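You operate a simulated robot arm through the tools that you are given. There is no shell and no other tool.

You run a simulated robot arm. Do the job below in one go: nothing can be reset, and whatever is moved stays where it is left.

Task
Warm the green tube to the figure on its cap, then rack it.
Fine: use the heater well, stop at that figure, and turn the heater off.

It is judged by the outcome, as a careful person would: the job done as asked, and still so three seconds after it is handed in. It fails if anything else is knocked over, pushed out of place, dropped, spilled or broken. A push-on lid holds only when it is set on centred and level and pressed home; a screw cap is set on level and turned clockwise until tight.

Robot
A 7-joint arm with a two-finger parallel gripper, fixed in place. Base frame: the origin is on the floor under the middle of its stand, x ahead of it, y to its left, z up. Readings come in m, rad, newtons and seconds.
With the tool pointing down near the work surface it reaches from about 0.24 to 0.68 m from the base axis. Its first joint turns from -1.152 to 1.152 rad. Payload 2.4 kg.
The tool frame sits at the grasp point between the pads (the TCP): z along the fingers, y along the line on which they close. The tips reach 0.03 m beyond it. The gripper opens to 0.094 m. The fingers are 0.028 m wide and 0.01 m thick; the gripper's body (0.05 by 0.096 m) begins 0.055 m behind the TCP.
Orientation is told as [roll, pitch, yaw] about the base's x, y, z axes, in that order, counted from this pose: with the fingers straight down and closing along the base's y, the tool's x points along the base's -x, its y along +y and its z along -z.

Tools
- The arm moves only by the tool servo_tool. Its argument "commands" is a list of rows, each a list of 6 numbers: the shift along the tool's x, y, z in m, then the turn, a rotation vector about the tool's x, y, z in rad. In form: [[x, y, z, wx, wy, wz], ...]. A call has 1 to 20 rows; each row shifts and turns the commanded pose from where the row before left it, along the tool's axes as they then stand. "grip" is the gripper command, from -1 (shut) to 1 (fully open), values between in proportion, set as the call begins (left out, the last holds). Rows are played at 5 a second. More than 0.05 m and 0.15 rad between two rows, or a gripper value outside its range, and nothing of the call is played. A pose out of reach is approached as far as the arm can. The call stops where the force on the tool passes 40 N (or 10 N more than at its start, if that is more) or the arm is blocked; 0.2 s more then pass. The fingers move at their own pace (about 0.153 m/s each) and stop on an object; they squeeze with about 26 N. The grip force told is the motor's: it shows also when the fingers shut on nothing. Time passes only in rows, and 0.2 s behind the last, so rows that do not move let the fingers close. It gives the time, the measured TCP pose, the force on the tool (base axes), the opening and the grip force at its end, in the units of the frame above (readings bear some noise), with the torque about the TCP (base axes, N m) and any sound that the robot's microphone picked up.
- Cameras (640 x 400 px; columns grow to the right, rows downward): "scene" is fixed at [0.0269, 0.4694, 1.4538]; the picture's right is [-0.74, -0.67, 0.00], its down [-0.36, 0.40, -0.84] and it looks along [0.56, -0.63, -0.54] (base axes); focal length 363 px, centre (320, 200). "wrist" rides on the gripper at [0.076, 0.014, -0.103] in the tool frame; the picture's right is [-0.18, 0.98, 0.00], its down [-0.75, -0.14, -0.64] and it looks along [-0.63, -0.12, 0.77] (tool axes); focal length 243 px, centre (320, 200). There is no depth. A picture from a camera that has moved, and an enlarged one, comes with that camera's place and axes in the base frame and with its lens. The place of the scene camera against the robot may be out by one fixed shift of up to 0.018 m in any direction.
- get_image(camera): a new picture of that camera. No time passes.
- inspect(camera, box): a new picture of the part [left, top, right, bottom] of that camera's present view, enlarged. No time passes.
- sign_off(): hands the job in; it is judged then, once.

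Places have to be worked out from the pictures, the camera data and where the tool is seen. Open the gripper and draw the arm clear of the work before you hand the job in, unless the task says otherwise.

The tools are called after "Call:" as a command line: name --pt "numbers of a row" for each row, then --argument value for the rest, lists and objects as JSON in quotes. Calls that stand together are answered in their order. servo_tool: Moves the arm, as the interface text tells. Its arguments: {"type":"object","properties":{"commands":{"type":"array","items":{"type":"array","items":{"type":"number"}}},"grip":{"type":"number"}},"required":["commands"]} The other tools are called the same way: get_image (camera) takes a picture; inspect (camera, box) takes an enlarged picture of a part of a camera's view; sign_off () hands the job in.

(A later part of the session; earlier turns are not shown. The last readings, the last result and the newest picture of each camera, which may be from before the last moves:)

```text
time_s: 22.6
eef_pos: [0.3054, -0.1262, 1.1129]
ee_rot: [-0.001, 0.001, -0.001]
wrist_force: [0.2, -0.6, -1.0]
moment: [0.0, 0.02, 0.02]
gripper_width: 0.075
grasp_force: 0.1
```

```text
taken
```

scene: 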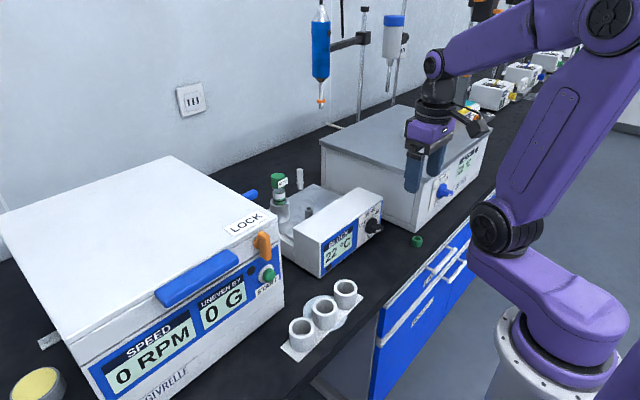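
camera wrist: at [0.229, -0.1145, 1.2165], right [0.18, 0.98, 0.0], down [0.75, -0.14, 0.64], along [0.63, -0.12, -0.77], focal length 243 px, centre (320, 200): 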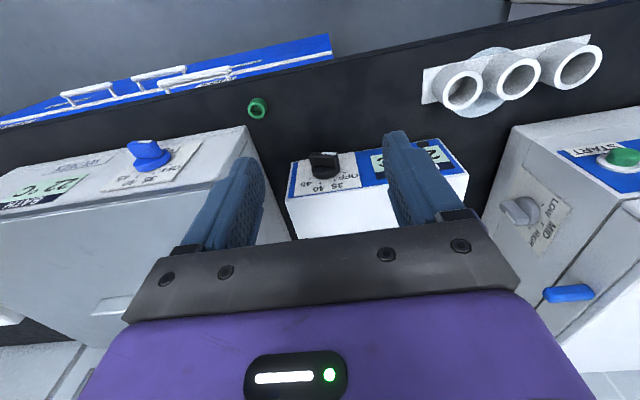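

Call:
inspect --camera "wrist" --box '[285, 140, 395, 210]'

Call:
inspect --camera "scene" --box '[345, 190, 395, 250]'

```text
5.71 times, centred on (340, 175) of wrist
camera zoom: at [0.229, -0.1145, 1.2165], right [0.18, 0.98, 0.0], down [0.75, -0.14, 0.64], along [0.63, -0.12, -0.77], focal length 1386 px, centre (206, 343)
```

zoom: 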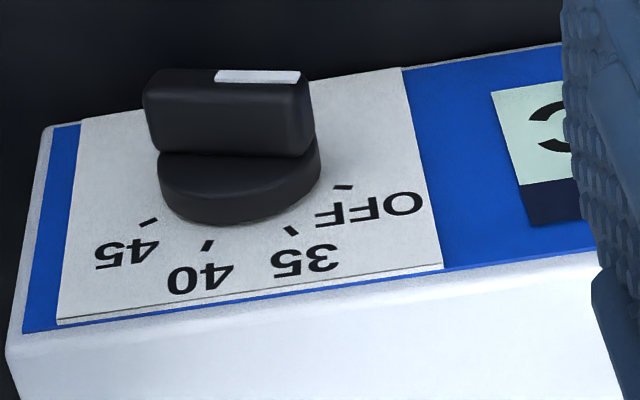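

```text
6.67 times, centred on (370, 220) of scene
camera zoom: at [0.0269, 0.4694, 1.4538], right [-0.74, -0.67, 0.0], down [-0.36, 0.4, -0.84], along [0.56, -0.63, -0.54], focal length 2417 px, centre (-13, 67)
```

zoom: 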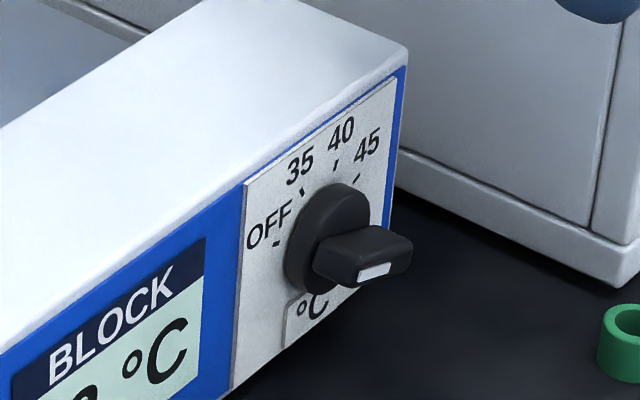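

The dial ticks come out evenly spaced at about OFF -70°, 35 -25°, 40 +20° and 45 +65° from vertical. The knob axis is near y -0.1405, z 0.9134, and the wing stands out from x of about 0.4155 to 0.396. I'll close the fingers and hover just above the wing's right end.

Call:
servo_tool --pt "-0.022 -0.009 0.025 0 0 0" --pt "-0.022 -0.009 0.025 0 0 0" --pt "-0.022 -0.009 0.025 0 0 0" --pt "-0.0236 -0.0093 0.025 0 0 0" --pt "0 0 0.013 0 0 0" --pt "0 0 0 0 0 0" --grip -1

Call:
get_image --camera "wrist"

Call:
inspect --camera "scene" --box '[320, 140, 430, 260]'

```text
time_s: 24.0
eef_pos: [0.3949, -0.1623, 0.9992]
ee_rot: [0.001, 0.001, 0.001]
wrist_force: [-0.7, 0.6, -0.3]
moment: [-0.02, 0.01, 0.0]
gripper_width: 0.0003
grasp_force: 26.8
```

```text
taken
camera wrist: at [0.3194, -0.1506, 1.102], right [0.18, 0.98, 0.0], down [0.75, -0.14, 0.64], along [0.63, -0.12, -0.77], focal length 243 px, centre (320, 200)
```

wrist: 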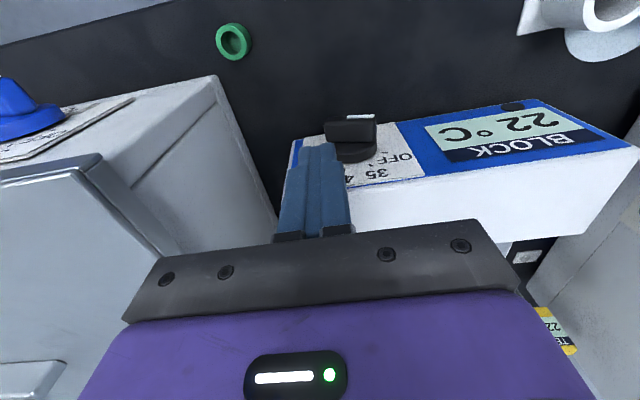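

```text
3.33 times, centred on (375, 200) of scene
camera zoom: at [0.0269, 0.4694, 1.4538], right [-0.74, -0.67, 0.0], down [-0.36, 0.4, -0.84], along [0.56, -0.63, -0.54], focal length 1209 px, centre (137, 200)
```

zoom: 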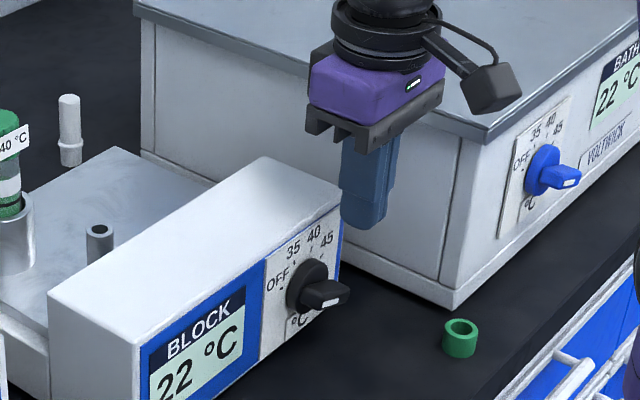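

Call:
inspect --camera "scene" --box '[355, 185, 395, 240]'

Call:
inspect --camera "wrist" --box '[270, 90, 420, 210]'

```text
7.27 times, centred on (375, 212) of scene
camera zoom: at [0.0269, 0.4694, 1.4538], right [-0.74, -0.67, 0.0], down [-0.36, 0.4, -0.84], along [0.56, -0.63, -0.54], focal length 2637 px, centre (-80, 109)
```

zoom: 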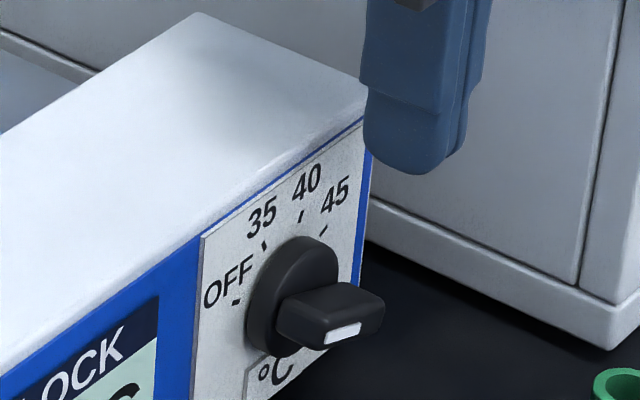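

```text
3.33 times, centred on (345, 150) of wrist
camera zoom: at [0.3194, -0.1506, 1.102], right [0.18, 0.98, 0.0], down [0.75, -0.14, 0.64], along [0.63, -0.12, -0.77], focal length 809 px, centre (237, 367)
```

zoom: 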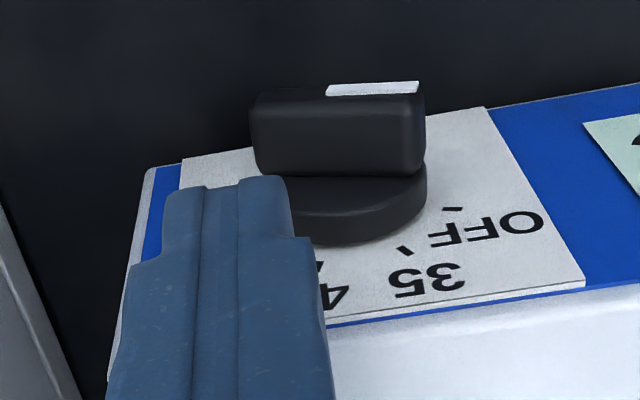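

The wrist views agree on the knob axis at y -0.140, z 0.915, with the wing face at x of about 0.395. The closed fingertip is above the wing's right end, so I'll push that end down gently to start the clockwise turn.

Call:
servo_tool --pt "0 0 0.02 0 0 0" --pt "0 0 0.02 0 0 0" --pt "0 0 0.008 0 0 0" --pt "0 0 0.003 0 0 0" --pt "0 0 0.003 0 0 0" --pt "0 0 0.003 0 0 0" --pt "0 0 0 0 0 0" --grip -1

Call:
inspect --camera "wrist" --box '[270, 90, 420, 210]'

Call:
inspect --camera "scene" --box '[330, 175, 410, 250]'

```text
time_s: 25.6
eef_pos: [0.3968, -0.1635, 0.942]
ee_rot: [0.0, 0.001, -0.002]
wrist_force: [-1.1, -7.7, 2.3]
moment: [-0.23, 0.05, 0.04]
gripper_width: 0.0002
grasp_force: 24.9
```

```text
3.33 times, centred on (345, 150) of wrist
camera zoom: at [0.3205, -0.1496, 1.0448], right [0.19, 0.98, 0.0], down [0.75, -0.14, 0.64], along [0.63, -0.12, -0.77], focal length 809 px, centre (237, 367)
```

zoom: 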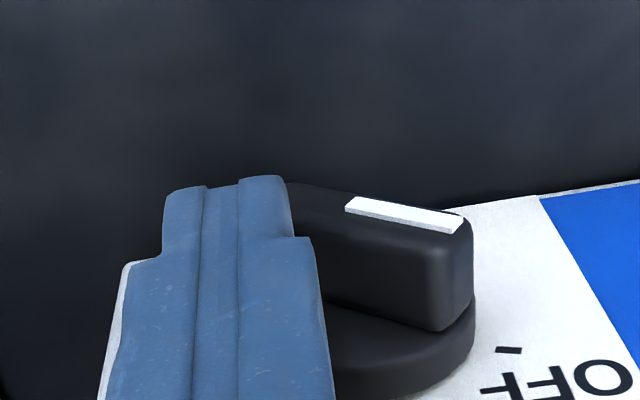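

```text
5.33 times, centred on (370, 212) of scene
camera zoom: at [0.0269, 0.4692, 1.4539], right [-0.74, -0.67, 0.0], down [-0.36, 0.4, -0.84], along [0.56, -0.63, -0.54], focal length 1934 px, centre (53, 133)
```

zoom: 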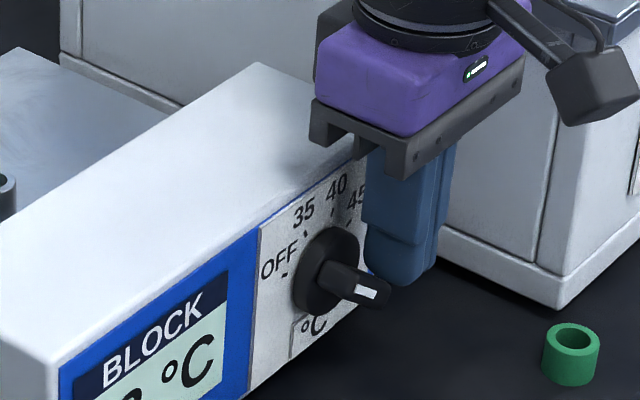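

The pointer is rotating clockwise with only about 8 N of reaction. I'll continue down a little further, following the wing inwards.

Call:
servo_tool --pt "0 0.001 0.003 0 0 0" --pt "0 0.001 0.003 0 0 0" --pt "0 0.001 0.003 0 0 0" --pt "0 0 0 0 0 0" --grip -1

Call:
inspect --camera "wrist" --box '[270, 90, 420, 210]'

Call:
inspect --camera "scene" --box '[330, 175, 410, 250]'

```text
time_s: 26.6
eef_pos: [0.398, -0.1589, 0.9324]
ee_rot: [0.0, -0.001, -0.001]
wrist_force: [0.5, -4.0, 5.1]
moment: [-0.03, -0.02, -0.01]
gripper_width: 0.0
grasp_force: 26.3
```

```text
3.33 times, centred on (345, 150) of wrist
camera zoom: at [0.3207, -0.1455, 1.036], right [0.18, 0.98, 0.0], down [0.75, -0.14, 0.64], along [0.63, -0.12, -0.77], focal length 809 px, centre (237, 367)
```

zoom: 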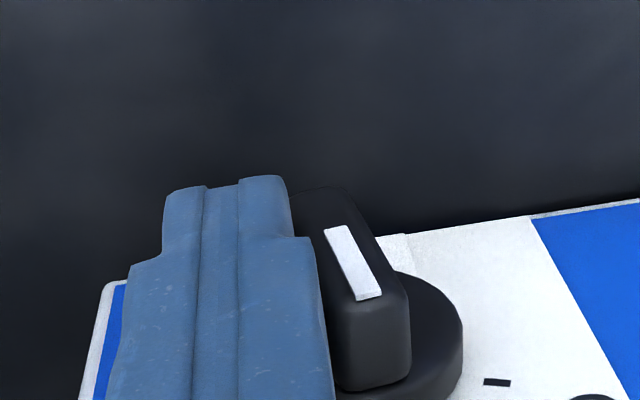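

```text
5.33 times, centred on (370, 212) of scene
camera zoom: at [0.0269, 0.4693, 1.4539], right [-0.74, -0.67, 0.0], down [-0.36, 0.4, -0.84], along [0.56, -0.63, -0.54], focal length 1934 px, centre (53, 133)
```

zoom: 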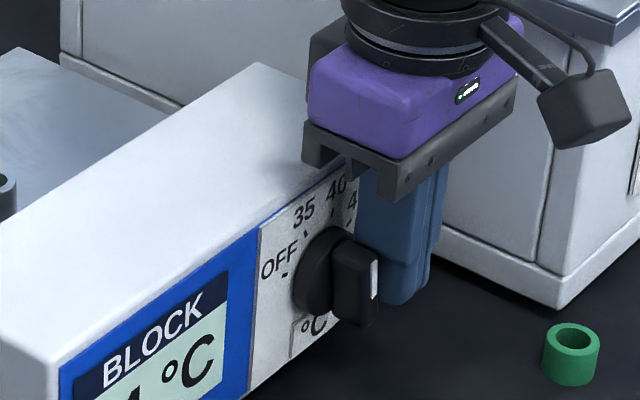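

The pointer is now near the 35 tick and the heater is on. I'll lift clear and move to the wing's left side, to push its upper end on to 40. I also want to read the display.

Call:
servo_tool --pt "0 -0.001 -0.01 0 0 0" --pt "0 0 -0.025 0 0 0" --pt "0 0 -0.02 0 0 0" --pt "0 0.0225 0 0 0 0" --pt "0 0.0235 0 0 0 0" --pt "0 0 0 0 0 0" --grip -1

Call:
inspect --camera "scene" --box '[310, 185, 410, 275]'

Call:
get_image --camera "wrist"

```text
time_s: 28.0
eef_pos: [0.3968, -0.1145, 0.9874]
ee_rot: [0.001, -0.001, 0.001]
wrist_force: [0.1, 0.6, -0.4]
moment: [0.0, -0.01, 0.04]
gripper_width: 0.0
grasp_force: 26.4
```

```text
4.44 times, centred on (360, 230) of scene
camera zoom: at [0.0269, 0.4694, 1.4538], right [-0.74, -0.67, 0.0], down [-0.36, 0.4, -0.84], along [0.56, -0.63, -0.54], focal length 1612 px, centre (142, 67)
```

zoom: 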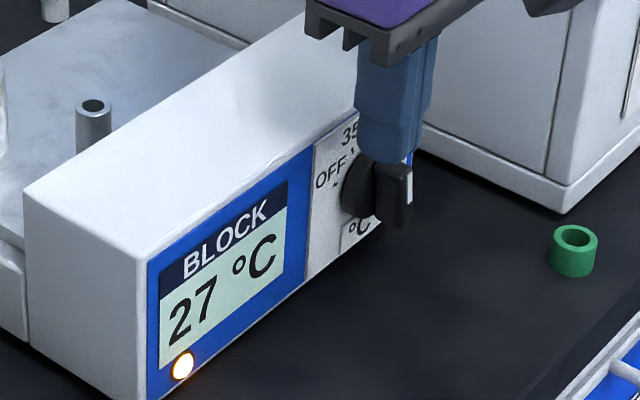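

```text
taken
camera wrist: at [0.3201, -0.1018, 1.0903], right [0.18, 0.98, 0.0], down [0.75, -0.14, 0.64], along [0.63, -0.12, -0.77], focal length 243 px, centre (320, 200)
```

wrist: 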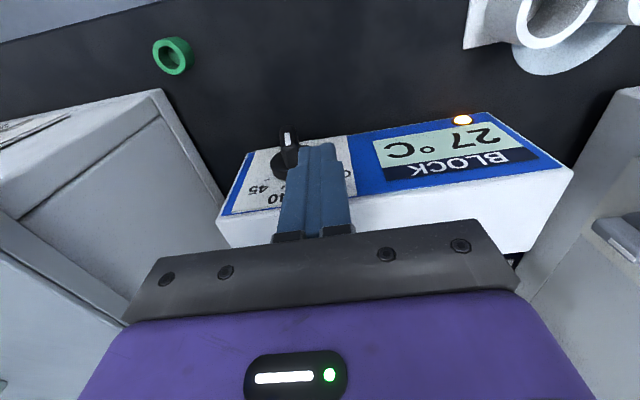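

The block reads 27 °C and the heater lamp is lit. I'll lower beside the wing's upper end and push it towards 40 in small steps.

Call:
servo_tool --pt "0 0.003 0.015 0 0 0" --pt "0 0 0.02 0 0 0" --pt "0 -0.004 0 0 0 0" --pt "0 -0.003 0 0 0 0" --pt "0 -0.002 0 0 0 0" --pt "0 0 0 0 0 0" --grip -1

Call:
inspect --camera "scene" --box '[310, 185, 410, 275]'

Call:
inspect --camera "wrist" --box '[230, 90, 430, 220]'

```text
time_s: 29.4
eef_pos: [0.3957, -0.1216, 0.9529]
ee_rot: [0.001, 0.0, 0.0]
wrist_force: [0.4, 2.2, 0.7]
moment: [0.04, -0.01, 0.0]
gripper_width: 0.0
grasp_force: 26.1
```

```text
4.44 times, centred on (360, 230) of scene
camera zoom: at [0.0269, 0.4694, 1.4538], right [-0.74, -0.67, 0.0], down [-0.36, 0.4, -0.84], along [0.56, -0.63, -0.54], focal length 1612 px, centre (142, 67)
```

zoom: 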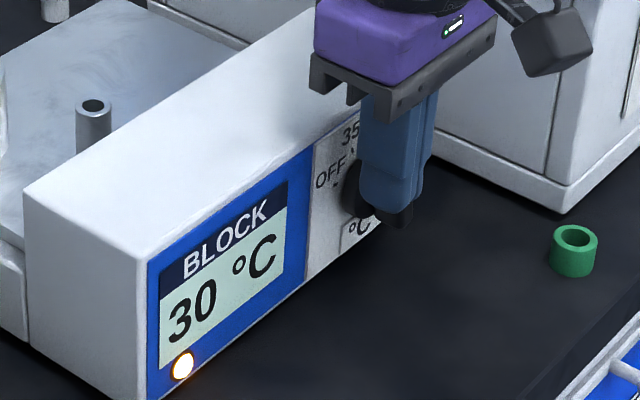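

```text
3.08 times, centred on (330, 155) of wrist
camera zoom: at [0.3197, -0.1081, 1.056], right [0.18, 0.98, 0.0], down [0.75, -0.14, 0.64], along [0.63, -0.12, -0.77], focal length 746 px, centre (289, 338)
```

zoom: 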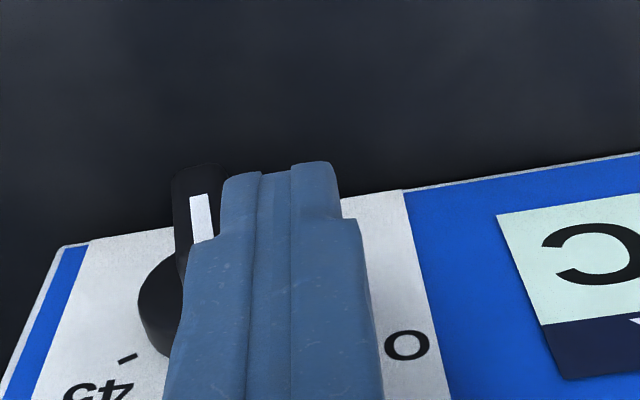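

Call:
servo_tool --pt "0 -0.002 0 0 0 0" --pt "0 -0.002 0 0 0 0" --pt "0 0 0 0 0 0" --grip -1

Call:
inspect --camera "scene" --box '[310, 185, 410, 275]'

Call:
inspect --camera "wrist" --box '[230, 90, 430, 220]'

```text
time_s: 30.2
eef_pos: [0.3967, -0.1231, 0.9537]
ee_rot: [-0.001, 0.0, 0.0]
wrist_force: [0.2, 6.0, 5.2]
moment: [0.16, -0.01, 0.05]
gripper_width: 0.0
grasp_force: 25.8
```

```text
4.44 times, centred on (360, 230) of scene
camera zoom: at [0.0269, 0.4696, 1.4538], right [-0.74, -0.67, 0.0], down [-0.36, 0.4, -0.84], along [0.56, -0.63, -0.54], focal length 1612 px, centre (142, 67)
```

zoom: 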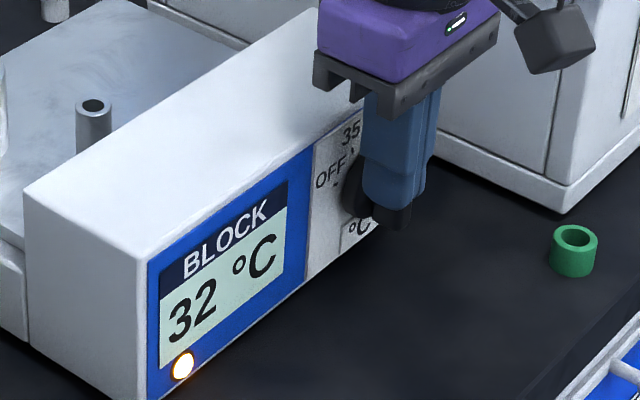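

```text
3.08 times, centred on (330, 155) of wrist
camera zoom: at [0.3201, -0.1114, 1.0559], right [0.18, 0.98, 0.0], down [0.75, -0.14, 0.64], along [0.63, -0.12, -0.77], focal length 746 px, centre (289, 338)
```

zoom: 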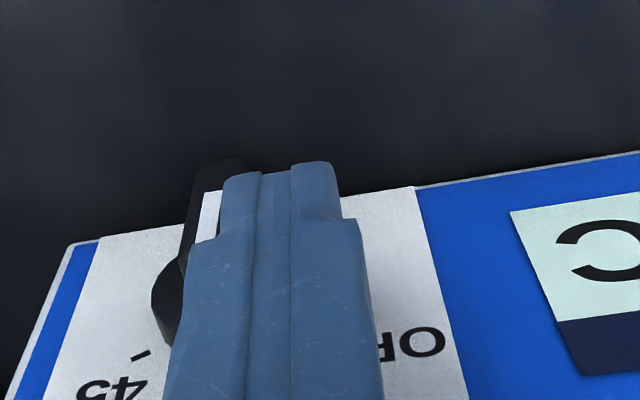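

Call:
servo_tool --pt "0 -0.002 0 0 0 0" --pt "0 -0.001 0 0 0 0" --pt "0 0 0 0 0 0" --grip -1

Call:
inspect --camera "scene" --box '[310, 185, 410, 275]'

Call:
inspect --camera "wrist" --box '[230, 90, 430, 220]'

```text
time_s: 31.0
eef_pos: [0.3974, -0.1273, 0.9527]
ee_rot: [-0.001, -0.004, 0.001]
wrist_force: [-0.6, 11.9, 24.7]
moment: [0.11, -0.09, 0.06]
gripper_width: 0.0
grasp_force: 25.9
```

```text
4.44 times, centred on (360, 230) of scene
camera zoom: at [0.0266, 0.4698, 1.4537], right [-0.74, -0.67, 0.0], down [-0.36, 0.4, -0.84], along [0.56, -0.63, -0.54], focal length 1612 px, centre (142, 67)
```

zoom: 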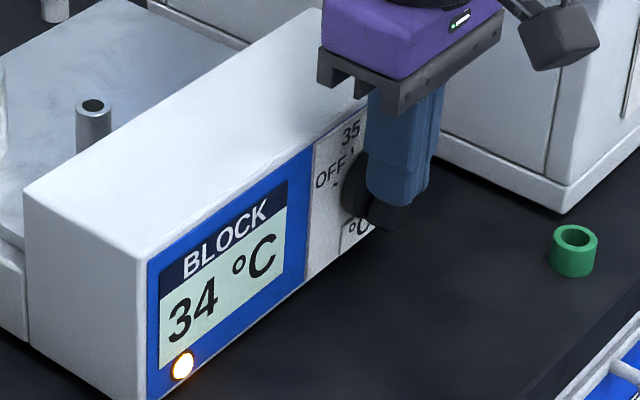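

```text
3.08 times, centred on (330, 155) of wrist
camera zoom: at [0.3199, -0.1147, 1.056], right [0.18, 0.98, 0.0], down [0.75, -0.14, 0.64], along [0.63, -0.12, -0.76], focal length 746 px, centre (289, 338)
```

zoom: 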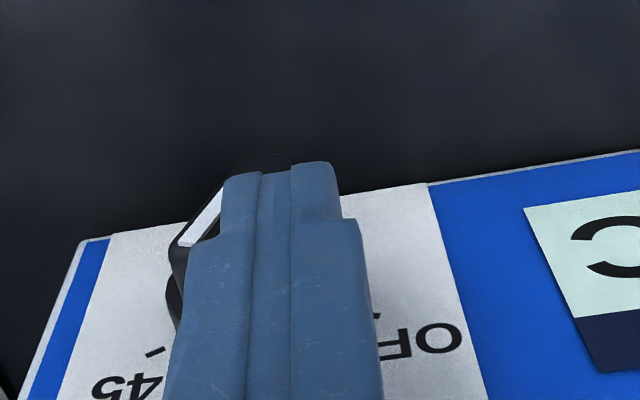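

The upward force rose to about 25 N, so I'm stopping the push. I'll back off and lift to see exactly where the pointer sits.

Call:
servo_tool --pt "0 0.004 -0.003 0 0 0" --pt "0 0.006 -0.02 0 0 0" --pt "0.02 0.02 -0.03 0 0 0" --pt "0.025 0.02 -0.02 0 0 0" --pt "0 0 0 0 0 0" --grip -1

Call:
inspect --camera "scene" --box '[310, 185, 410, 275]'

Call:
inspect --camera "wrist" --box '[180, 110, 340, 210]'

```text
time_s: 32.2
eef_pos: [0.3502, -0.0772, 1.025]
ee_rot: [0.0, -0.001, 0.0]
wrist_force: [-1.2, -0.2, 0.2]
moment: [0.0, 0.01, 0.0]
gripper_width: 0.0
grasp_force: 25.6
```

```text
4.44 times, centred on (360, 230) of scene
camera zoom: at [0.0269, 0.4694, 1.4538], right [-0.74, -0.67, 0.0], down [-0.36, 0.4, -0.84], along [0.56, -0.63, -0.54], focal length 1612 px, centre (142, 67)
```

zoom: 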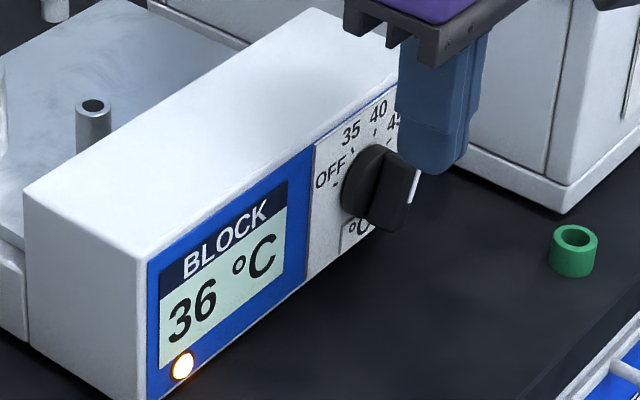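

```text
4.00 times, centred on (260, 160) of wrist
camera zoom: at [0.2735, -0.0643, 1.1287], right [0.18, 0.98, 0.0], down [0.75, -0.14, 0.64], along [0.63, -0.12, -0.77], focal length 970 px, centre (560, 360)
```

zoom: 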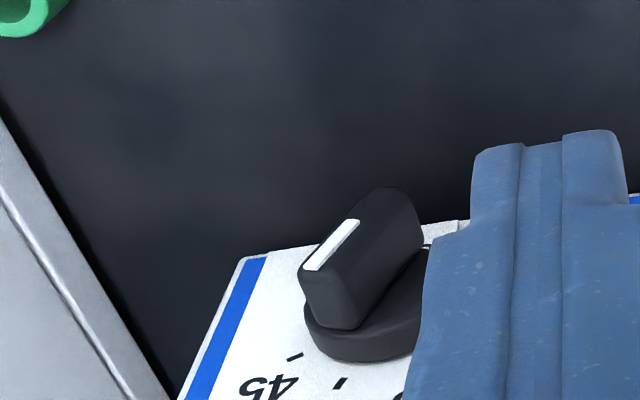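

The block is at 36 °C and still heating. The pointer sits a bit past the 40 tick, at about 28–30°. I'll bring the fingertip to the other side of the wing now and nudge it back onto 40 before the block gets there.

Call:
servo_tool --pt "-0.02 -0.04 0 0 0 0" --pt "-0.015 -0.045 0 0 0 0" --pt "-0.011 -0.012 0.032 0 0 0" --pt "0 0 0.04 0 0 0" --pt "0 0.007 0 0 0 0" --pt "0 0.0055 0 0 0 0" --grip -1

Call:
inspect --camera "scene" --box '[310, 185, 410, 275]'

Call:
inspect --camera "wrist" --box '[270, 90, 430, 210]'

```text
time_s: 33.6
eef_pos: [0.3975, -0.1616, 0.9534]
ee_rot: [-0.002, -0.003, 0.0]
wrist_force: [-2.1, -8.8, 10.0]
moment: [-0.19, 0.04, -0.03]
gripper_width: 0.0
grasp_force: 25.7
```

```text
4.44 times, centred on (360, 230) of scene
camera zoom: at [0.0268, 0.4692, 1.4539], right [-0.74, -0.67, 0.0], down [-0.36, 0.4, -0.84], along [0.56, -0.63, -0.54], focal length 1612 px, centre (142, 67)
```

zoom: 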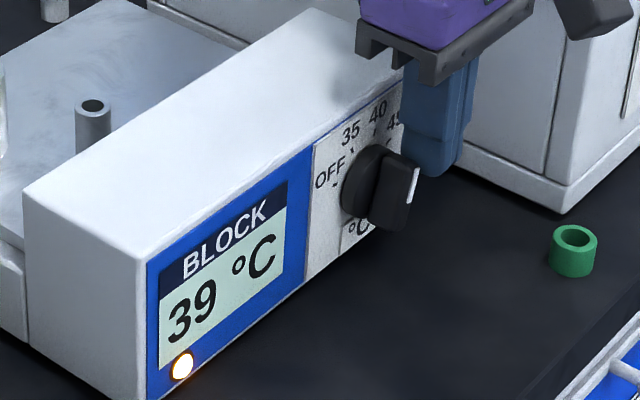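

```text
3.33 times, centred on (350, 150) of wrist
camera zoom: at [0.3209, -0.1487, 1.0563], right [0.19, 0.98, 0.0], down [0.75, -0.14, 0.64], along [0.63, -0.12, -0.76], focal length 809 px, centre (220, 367)
```

zoom: 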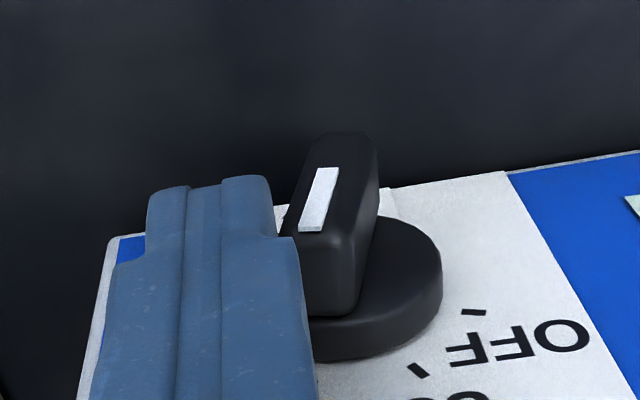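

The block reads 39 °C and the pointer has come back close to 40. I'll withdraw sideways and up so I can compare the pointer with the tick.

Call:
servo_tool --pt "0 -0.008 0 0 0 0" --pt "0 -0.005 -0.035 0 0 0" --pt "0.03 0.0 -0.03 0 0 0" --grip -1

Call:
inspect --camera "scene" --box '[310, 185, 410, 275]'

Call:
inspect --camera "wrist" --box '[310, 120, 430, 210]'

Call:
inspect --camera "scene" --box '[350, 190, 390, 240]'

```text
time_s: 34.4
eef_pos: [0.3691, -0.1748, 1.0194]
ee_rot: [-0.001, -0.001, -0.001]
wrist_force: [-0.3, 0.3, 0.0]
moment: [0.01, -0.04, 0.01]
gripper_width: 0.0
grasp_force: 26.2
```

```text
4.44 times, centred on (360, 230) of scene
camera zoom: at [0.0269, 0.4694, 1.4538], right [-0.74, -0.67, 0.0], down [-0.36, 0.4, -0.84], along [0.56, -0.63, -0.54], focal length 1612 px, centre (142, 67)
```

zoom: 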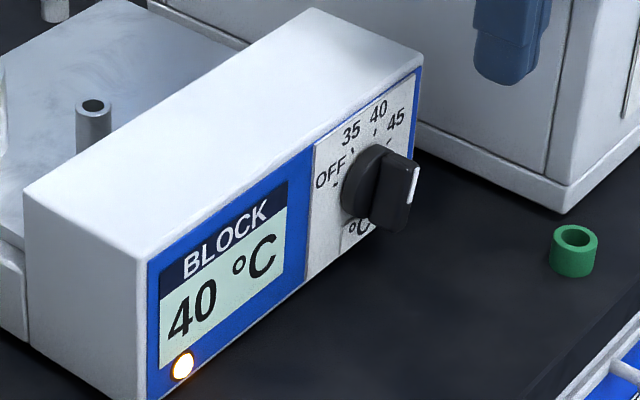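

```text
4.44 times, centred on (370, 165) of wrist
camera zoom: at [0.2919, -0.1622, 1.122], right [0.18, 0.98, 0.0], down [0.75, -0.14, 0.64], along [0.63, -0.12, -0.77], focal length 1078 px, centre (98, 356)
```

zoom: 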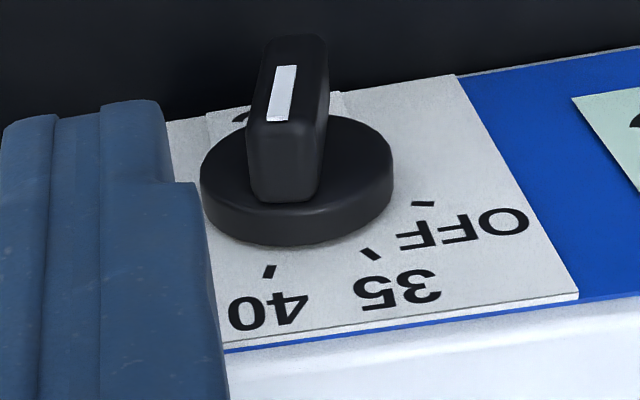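

```text
8.00 times, centred on (370, 215) of scene
camera zoom: at [0.0269, 0.4694, 1.4538], right [-0.74, -0.67, 0.0], down [-0.36, 0.4, -0.84], along [0.56, -0.63, -0.54], focal length 2901 px, centre (-80, 80)
```

zoom: 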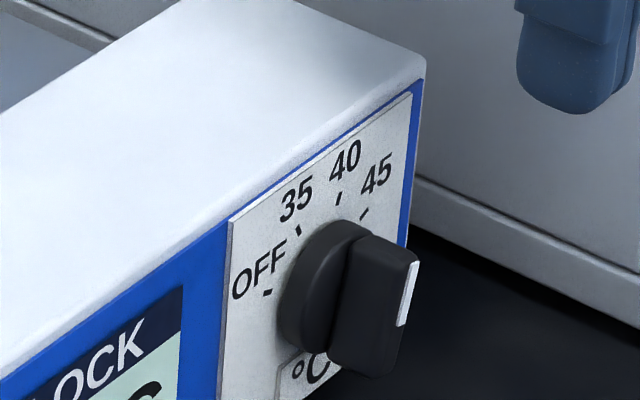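

The block reads 40 °C with the lamp still lit, and the pointer sits roughly 8–10° to the 35 side of the 40 tick. I'll let a short moment pass to see whether the block holds.

Call:
servo_tool --pt "0 0 -0.005 0 0 0" --pt "0 0 0 0 0 0" --grip -1

Call:
inspect --camera "scene" --box '[310, 185, 410, 275]'

```text
time_s: 35.0
eef_pos: [0.368, -0.1746, 1.0223]
ee_rot: [0.001, -0.001, -0.001]
wrist_force: [0.5, 0.6, 0.1]
moment: [-0.04, -0.01, 0.0]
gripper_width: 0.0
grasp_force: 26.4
```

```text
4.44 times, centred on (360, 230) of scene
camera zoom: at [0.0269, 0.4694, 1.4538], right [-0.74, -0.67, 0.0], down [-0.36, 0.4, -0.84], along [0.56, -0.63, -0.54], focal length 1612 px, centre (142, 67)
```

zoom: 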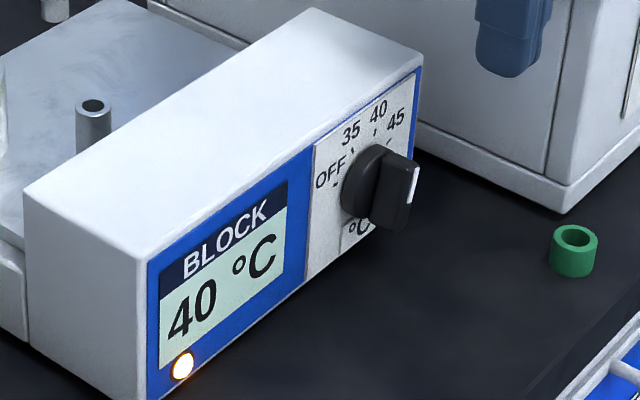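

The block is holding steady at 40 °C, so the dial has settled on the 40 setting. While the tube soaks, I'll move above it with the gripper open and keep checking the reading.

Call:
servo_tool --pt "0 0 -0.045 0 0 0" --pt "0 0 -0.045 0 0 0" --pt "-0.04 0.0273 0 0 0 0" --pt "-0.04 0.0273 0 0 0 0" --pt "-0.04 0.0273 0 0 0 0" --pt "-0.04 0.0273 0 0 0 0" --pt "-0.04 0.0273 0 0 0 0" --pt "-0.0385 0.0275 0 0 0 0" --pt "0 0 0 0 0 0" --grip 0.6

Call:
inspect --camera "scene" --box '[250, 150, 410, 275]'

Call:
get_image --camera "wrist"

```text
time_s: 37.0
eef_pos: [0.6069, -0.0077, 1.1152]
ee_rot: [0.0, 0.0, 0.0]
wrist_force: [0.1, 0.7, 0.7]
moment: [0.01, -0.01, 0.0]
gripper_width: 0.0751
grasp_force: 0.0
```

```text
3.20 times, centred on (330, 212) of scene
camera zoom: at [0.0269, 0.4694, 1.4538], right [-0.74, -0.67, 0.0], down [-0.36, 0.4, -0.84], along [0.56, -0.63, -0.54], focal length 1160 px, centre (288, 160)
```

zoom: 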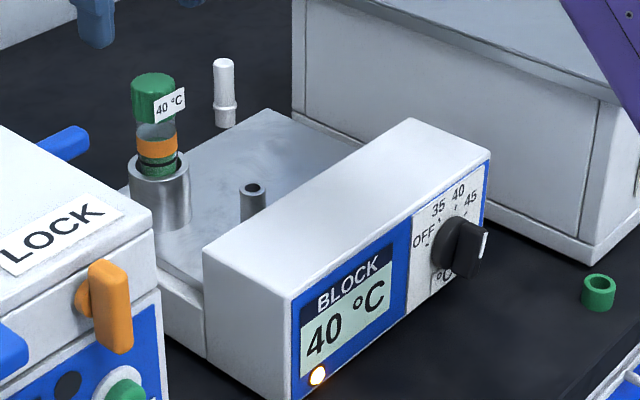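

```text
taken
camera wrist: at [0.5307, 0.0038, 1.2183], right [0.18, 0.98, 0.0], down [0.75, -0.14, 0.64], along [0.63, -0.12, -0.77], focal length 243 px, centre (320, 200)
```

wrist: 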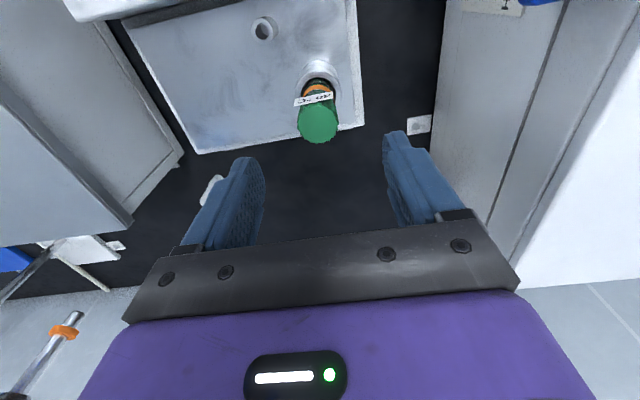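

The tube's band has changed from white to orange, so it's a temperature indicator. The block is still at 40 °C. I'll look at the band closely, then wait briefly to see whether the colour is still changing.

Call:
inspect --camera "scene" --box '[270, 160, 310, 215]'

Call:
servo_tool --pt "0 -0.0005 0 0 0 0" --pt "0 0 0 0 0 0" --pt "0 0 0 0 0 0" --pt "0 0 0 0 0 0" --pt "0 0 0 0 0 0" --pt "0 0 0 0 0 0" --pt "0 0 0 0 0 0" --pt "0 0 0 0 0 0" --grip 0.6

Call:
inspect --camera "scene" --box '[270, 160, 310, 215]'

Call:
inspect --camera "scene" --box '[250, 150, 410, 275]'

Call:
inspect --camera "wrist" --box '[270, 50, 370, 150]'

```text
7.27 times, centred on (290, 188) of scene
camera zoom: at [0.0269, 0.4694, 1.4538], right [-0.74, -0.67, 0.0], down [-0.36, 0.4, -0.84], along [0.56, -0.63, -0.54], focal length 2637 px, centre (538, 291)
```

zoom: 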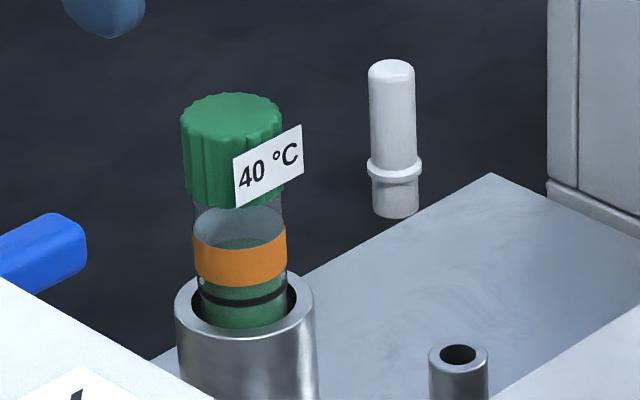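

```text
time_s: 38.8
eef_pos: [0.6068, -0.0104, 1.1146]
ee_rot: [0.001, 0.002, 0.0]
wrist_force: [0.0, -0.5, -0.2]
moment: [0.03, 0.0, -0.01]
gripper_width: 0.0752
grasp_force: 0.0
```

```text
7.27 times, centred on (290, 188) of scene
camera zoom: at [0.0269, 0.4694, 1.4538], right [-0.74, -0.67, 0.0], down [-0.36, 0.4, -0.84], along [0.56, -0.63, -0.54], focal length 2637 px, centre (538, 291)
```

zoom: 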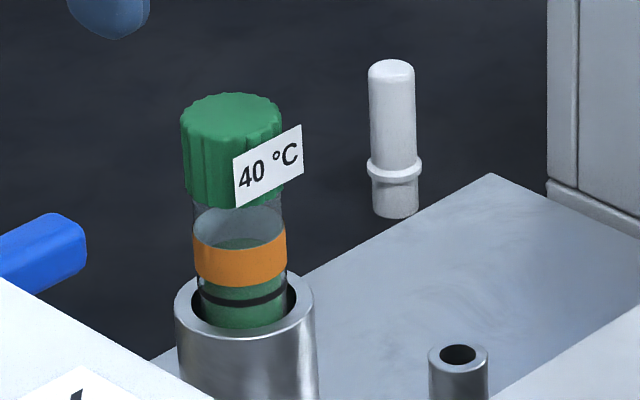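

```text
3.20 times, centred on (330, 212) of scene
camera zoom: at [0.0269, 0.4694, 1.4538], right [-0.74, -0.67, 0.0], down [-0.36, 0.4, -0.84], along [0.56, -0.63, -0.54], focal length 1160 px, centre (288, 160)
```

zoom: 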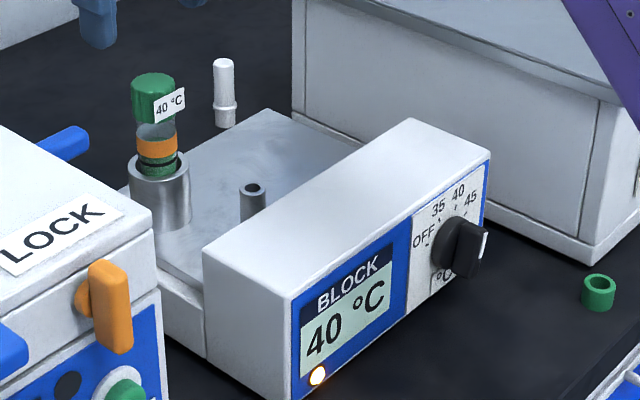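

```text
4.00 times, centred on (320, 100) of wrist
camera zoom: at [0.5299, 0.0026, 1.2177], right [0.18, 0.98, 0.0], down [0.75, -0.14, 0.64], along [0.63, -0.12, -0.77], focal length 970 px, centre (320, 600)
```

zoom: 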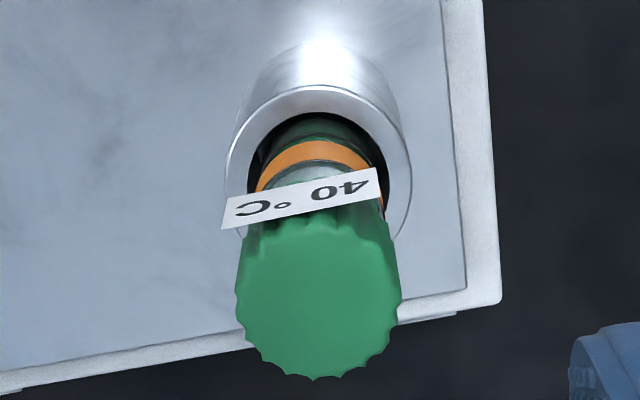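

The band is a steady orange and the block is still at 40 °C. The block can't overshoot while it regulates at 40, so I'll let the tube soak longer to be sure the contents have caught up.

Call:
servo_tool --pt "0 0 0 0 0 0" --pt "0 0 0 0 0 0" --pt "0 0 0 0 0 0" --pt "0 0 0 0 0 0" --pt "0 0 0 0 0 0" --pt "0 0 0 0 0 0" --pt "0 0 0 0 0 0" --pt "0 0 0 0 0 0" --pt "0 0 0 0 0 0" --pt "0 0 0 0 0 0" --pt "0 0 0 0 0 0" --pt "0 0 0 0 0 0" --pt "0 0 0 0 0 0" --pt "0 0 0 0 0 0" --pt "0 0 0 0 0 0" --pt "0 0 0 0 0 0" --pt "0 0 0 0 0 0" --pt "0 0 0 0 0 0" --pt "0 0 0 0 0 0" --pt "0 0 0 0 0 0" --grip 0.6

Call:
inspect --camera "scene" --box '[250, 150, 410, 275]'

```text
time_s: 43.0
eef_pos: [0.6068, -0.0106, 1.1146]
ee_rot: [0.0, -0.001, -0.001]
wrist_force: [-0.2, 0.7, 0.2]
moment: [-0.01, 0.04, -0.01]
gripper_width: 0.0754
grasp_force: 0.1
```

```text
3.20 times, centred on (330, 212) of scene
camera zoom: at [0.0269, 0.4694, 1.4538], right [-0.74, -0.67, 0.0], down [-0.36, 0.4, -0.84], along [0.56, -0.63, -0.54], focal length 1160 px, centre (288, 160)
```

zoom: 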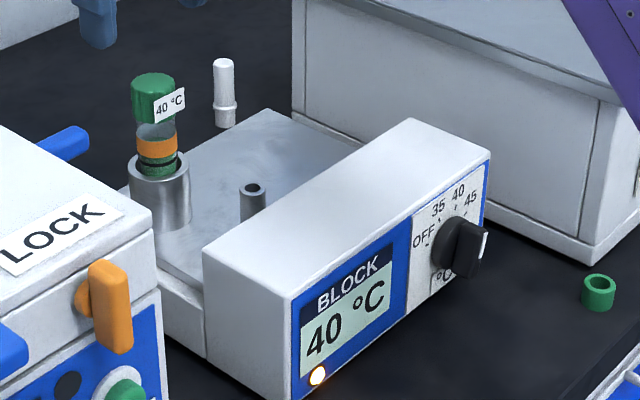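

Nothing has changed: block at 40 °C, band orange. I'll give it one more soak interval.

Call:
servo_tool --pt "0 0 0 0 0 0" --pt "0 0 0 0 0 0" --pt "0 0 0 0 0 0" --pt "0 0 0 0 0 0" --pt "0 0 0 0 0 0" --pt "0 0 0 0 0 0" --pt "0 0 0 0 0 0" --pt "0 0 0 0 0 0" --pt "0 0 0 0 0 0" --pt "0 0 0 0 0 0" --pt "0 0 0 0 0 0" --pt "0 0 0 0 0 0" --pt "0 0 0 0 0 0" --pt "0 0 0 0 0 0" --pt "0 0 0 0 0 0" --pt "0 0 0 0 0 0" --pt "0 0 0 0 0 0" --pt "0 0 0 0 0 0" --pt "0 0 0 0 0 0" --pt "0 0 0 0 0 0" --grip 0.6

Call:
servo_tool --pt "0 0 0 0 0 0" --pt "0 0 0 0 0 0" --pt "0 0 0 0 0 0" --pt "0 0 0 0 0 0" --pt "0 0 0 0 0 0" --pt "0 0 0 0 0 0" --pt "0 0 0 0 0 0" --pt "0 0 0 0 0 0" --pt "0 0 0 0 0 0" --pt "0 0 0 0 0 0" --pt "0 0 0 0 0 0" --pt "0 0 0 0 0 0" --pt "0 0 0 0 0 0" --pt "0 0 0 0 0 0" --pt "0 0 0 0 0 0" --pt "0 0 0 0 0 0" --pt "0 0 0 0 0 0" --pt "0 0 0 0 0 0" --pt "0 0 0 0 0 0" --pt "0 0 0 0 0 0" --grip 0.6

Call:
inspect --camera "scene" --box '[250, 150, 410, 275]'

Call:
get_image --camera "wrist"

```text
time_s: 47.2
eef_pos: [0.6058, -0.0102, 1.1143]
ee_rot: [-0.001, 0.0, -0.001]
wrist_force: [0.1, -0.2, 0.1]
moment: [0.01, -0.02, -0.01]
gripper_width: 0.0752
grasp_force: 0.0
```

```text
time_s: 51.4
eef_pos: [0.6067, -0.0103, 1.1136]
ee_rot: [-0.001, 0.001, 0.001]
wrist_force: [-0.2, -0.2, -0.2]
moment: [-0.01, 0.01, 0.0]
gripper_width: 0.0752
grasp_force: 0.2
```

```text
3.20 times, centred on (330, 212) of scene
camera zoom: at [0.0269, 0.4694, 1.4538], right [-0.74, -0.67, 0.0], down [-0.36, 0.4, -0.84], along [0.56, -0.63, -0.54], focal length 1160 px, centre (288, 160)
```

zoom: 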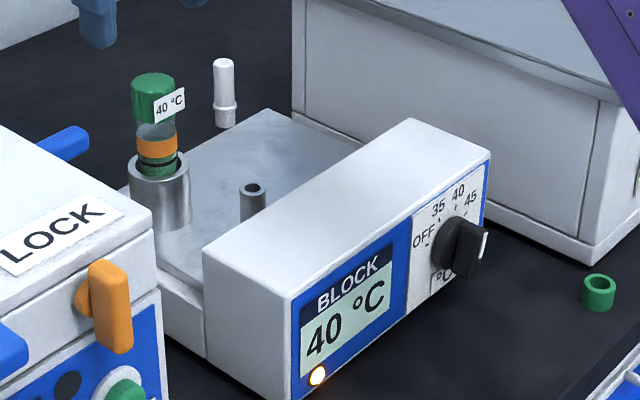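

```text
taken
camera wrist: at [0.5299, 0.0026, 1.2177], right [0.18, 0.98, 0.0], down [0.75, -0.14, 0.64], along [0.63, -0.12, -0.77], focal length 243 px, centre (320, 200)
```

wrist: 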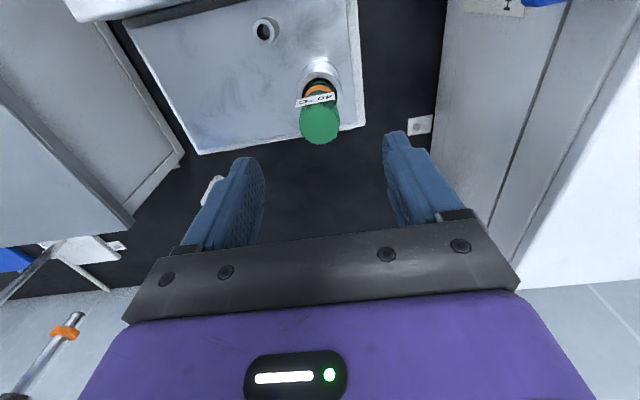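

The tube has now soaked in the 40 °C block for about 17 s. I'll descend around the cap and grip it again.

Call:
servo_tool --pt "-0.0005 -0.001 0.03 0 0 0" --pt "-0.0005 -0.0005 0.03 0 0 0" --pt "0 0 0.02 0 0 0" --pt "0 0 0.0115 0 0 0" --pt "0 0 0 0 0 0" --grip 0.6

Call:
inspect --camera "wrist" --box '[230, 80, 410, 240]'

Call:
inspect --camera "scene" --box '[250, 140, 340, 240]'

```text
time_s: 52.6
eef_pos: [0.6067, -0.0116, 1.0204]
ee_rot: [0.0, -0.002, 0.0]
wrist_force: [0.4, 0.2, -0.4]
moment: [-0.01, 0.0, 0.04]
gripper_width: 0.0751
grasp_force: 0.0
```

```text
2.50 times, centred on (320, 160) of wrist
camera zoom: at [0.5303, 0.0011, 1.124], right [0.18, 0.98, 0.0], down [0.75, -0.14, 0.64], along [0.63, -0.12, -0.77], focal length 606 px, centre (320, 300)
```

zoom: 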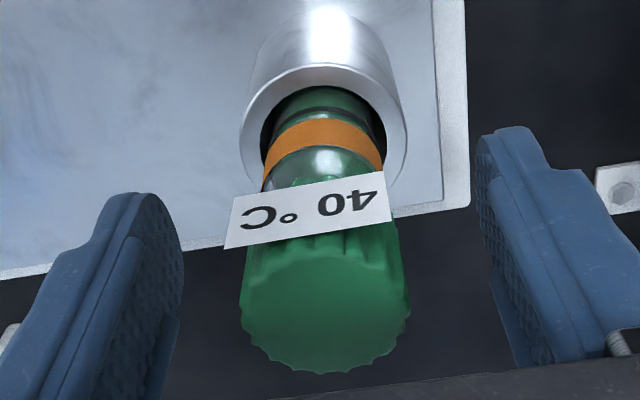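

```text
4.00 times, centred on (295, 190) of scene
camera zoom: at [0.0269, 0.4694, 1.4538], right [-0.74, -0.67, 0.0], down [-0.36, 0.4, -0.84], along [0.56, -0.63, -0.54], focal length 1450 px, centre (420, 240)
```

zoom: 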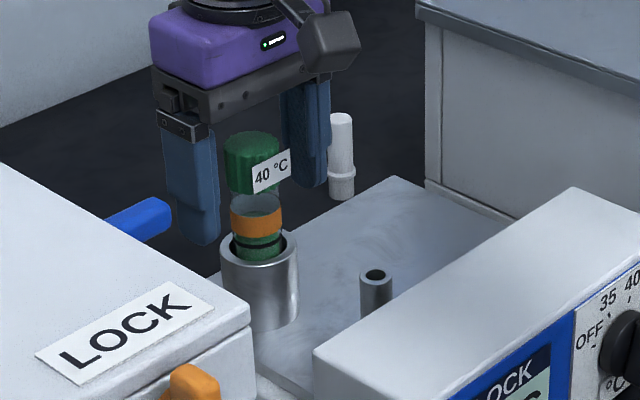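

The cap sits about 2 mm to the -y side of the finger midline, so I'll shift by that, close, and lift straight up.

Call:
servo_tool --pt "0 -0.0018 0 0 0 0" --pt "0 0 0 0 0 0" --grip 0.6

Call:
servo_tool --pt "0 0 0 0 0 0" --pt "0 0 0 0 0 0" --pt "0 0 0 0 0 0" --pt "0 0 0 0 0 0" --grip -1

Call:
inspect --camera "wrist" --box '[230, 80, 410, 240]'

```text
time_s: 53.2
eef_pos: [0.6072, -0.0139, 1.0222]
ee_rot: [0.001, -0.001, -0.001]
wrist_force: [0.4, 0.3, -0.3]
moment: [0.0, 0.02, 0.0]
gripper_width: 0.0752
grasp_force: 0.0
```

```text
time_s: 54.2
eef_pos: [0.6058, -0.0107, 1.0221]
ee_rot: [0.002, -0.001, 0.0]
wrist_force: [0.1, 13.6, 2.0]
moment: [0.62, 0.02, -0.01]
gripper_width: 0.0305
grasp_force: 25.9
```

```text
2.50 times, centred on (320, 160) of wrist
camera zoom: at [0.5303, 0.0013, 1.1253], right [0.18, 0.98, 0.0], down [0.75, -0.14, 0.64], along [0.63, -0.12, -0.77], focal length 606 px, centre (320, 300)
```

zoom: 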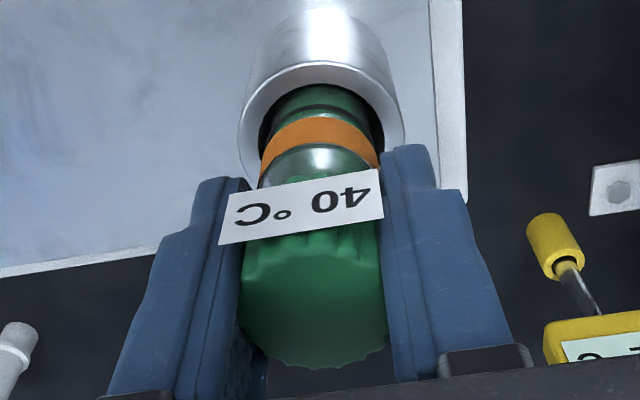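

The 13.6 N sideways reaction says the tube wants to sit at y of about -0.011. I'll undo the small shift to relieve it, then lift slowly.

Call:
servo_tool --pt "0 0.002 0 0 0 0" --pt "0 0 0 0 0 0" --grip -1

Call:
servo_tool --pt "0 0 -0.008 0 0 0" --pt "0 0 -0.012 0 0 0" --pt "0 0 -0.02 0 0 0" --pt "0 0 -0.025 0 0 0" --pt "0 0 -0.025 0 0 0" --pt "0 0 -0.015 0 0 0" --grip -1

Call:
inspect --camera "scene" --box '[240, 120, 400, 270]'

Call:
inspect --camera "wrist" --box '[230, 50, 410, 240]'

```text
time_s: 54.8
eef_pos: [0.6069, -0.0096, 1.0204]
ee_rot: [0.001, 0.001, -0.001]
wrist_force: [-2.1, 12.6, 6.5]
moment: [0.41, 0.17, 0.03]
gripper_width: 0.0302
grasp_force: 26.1
```

```text
time_s: 56.2
eef_pos: [0.6068, -0.0117, 1.1268]
ee_rot: [0.001, 0.0, 0.0]
wrist_force: [-0.6, 0.3, -0.8]
moment: [0.03, -0.01, 0.02]
gripper_width: 0.0306
grasp_force: 25.6
```

```text
2.67 times, centred on (320, 195) of scene
camera zoom: at [0.0269, 0.4694, 1.4538], right [-0.74, -0.67, 0.0], down [-0.36, 0.4, -0.84], along [0.56, -0.63, -0.54], focal length 967 px, centre (320, 213)
```

zoom: 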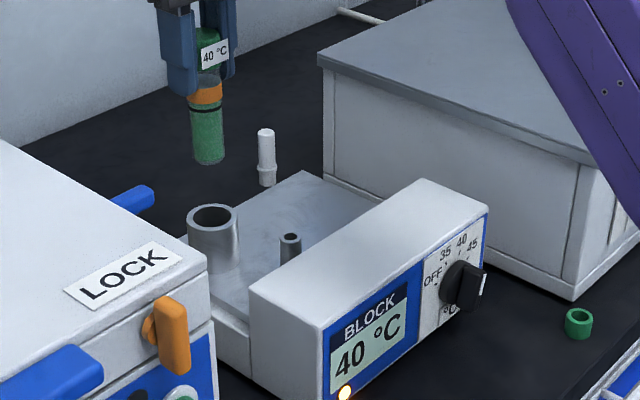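

```text
2.11 times, centred on (320, 145) of wrist
camera zoom: at [0.531, 0.0006, 1.2304], right [0.18, 0.98, 0.0], down [0.75, -0.14, 0.64], along [0.63, -0.12, -0.77], focal length 511 px, centre (320, 316)
```

zoom: 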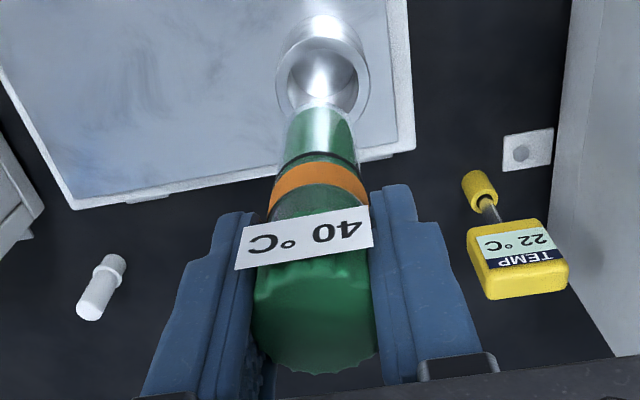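

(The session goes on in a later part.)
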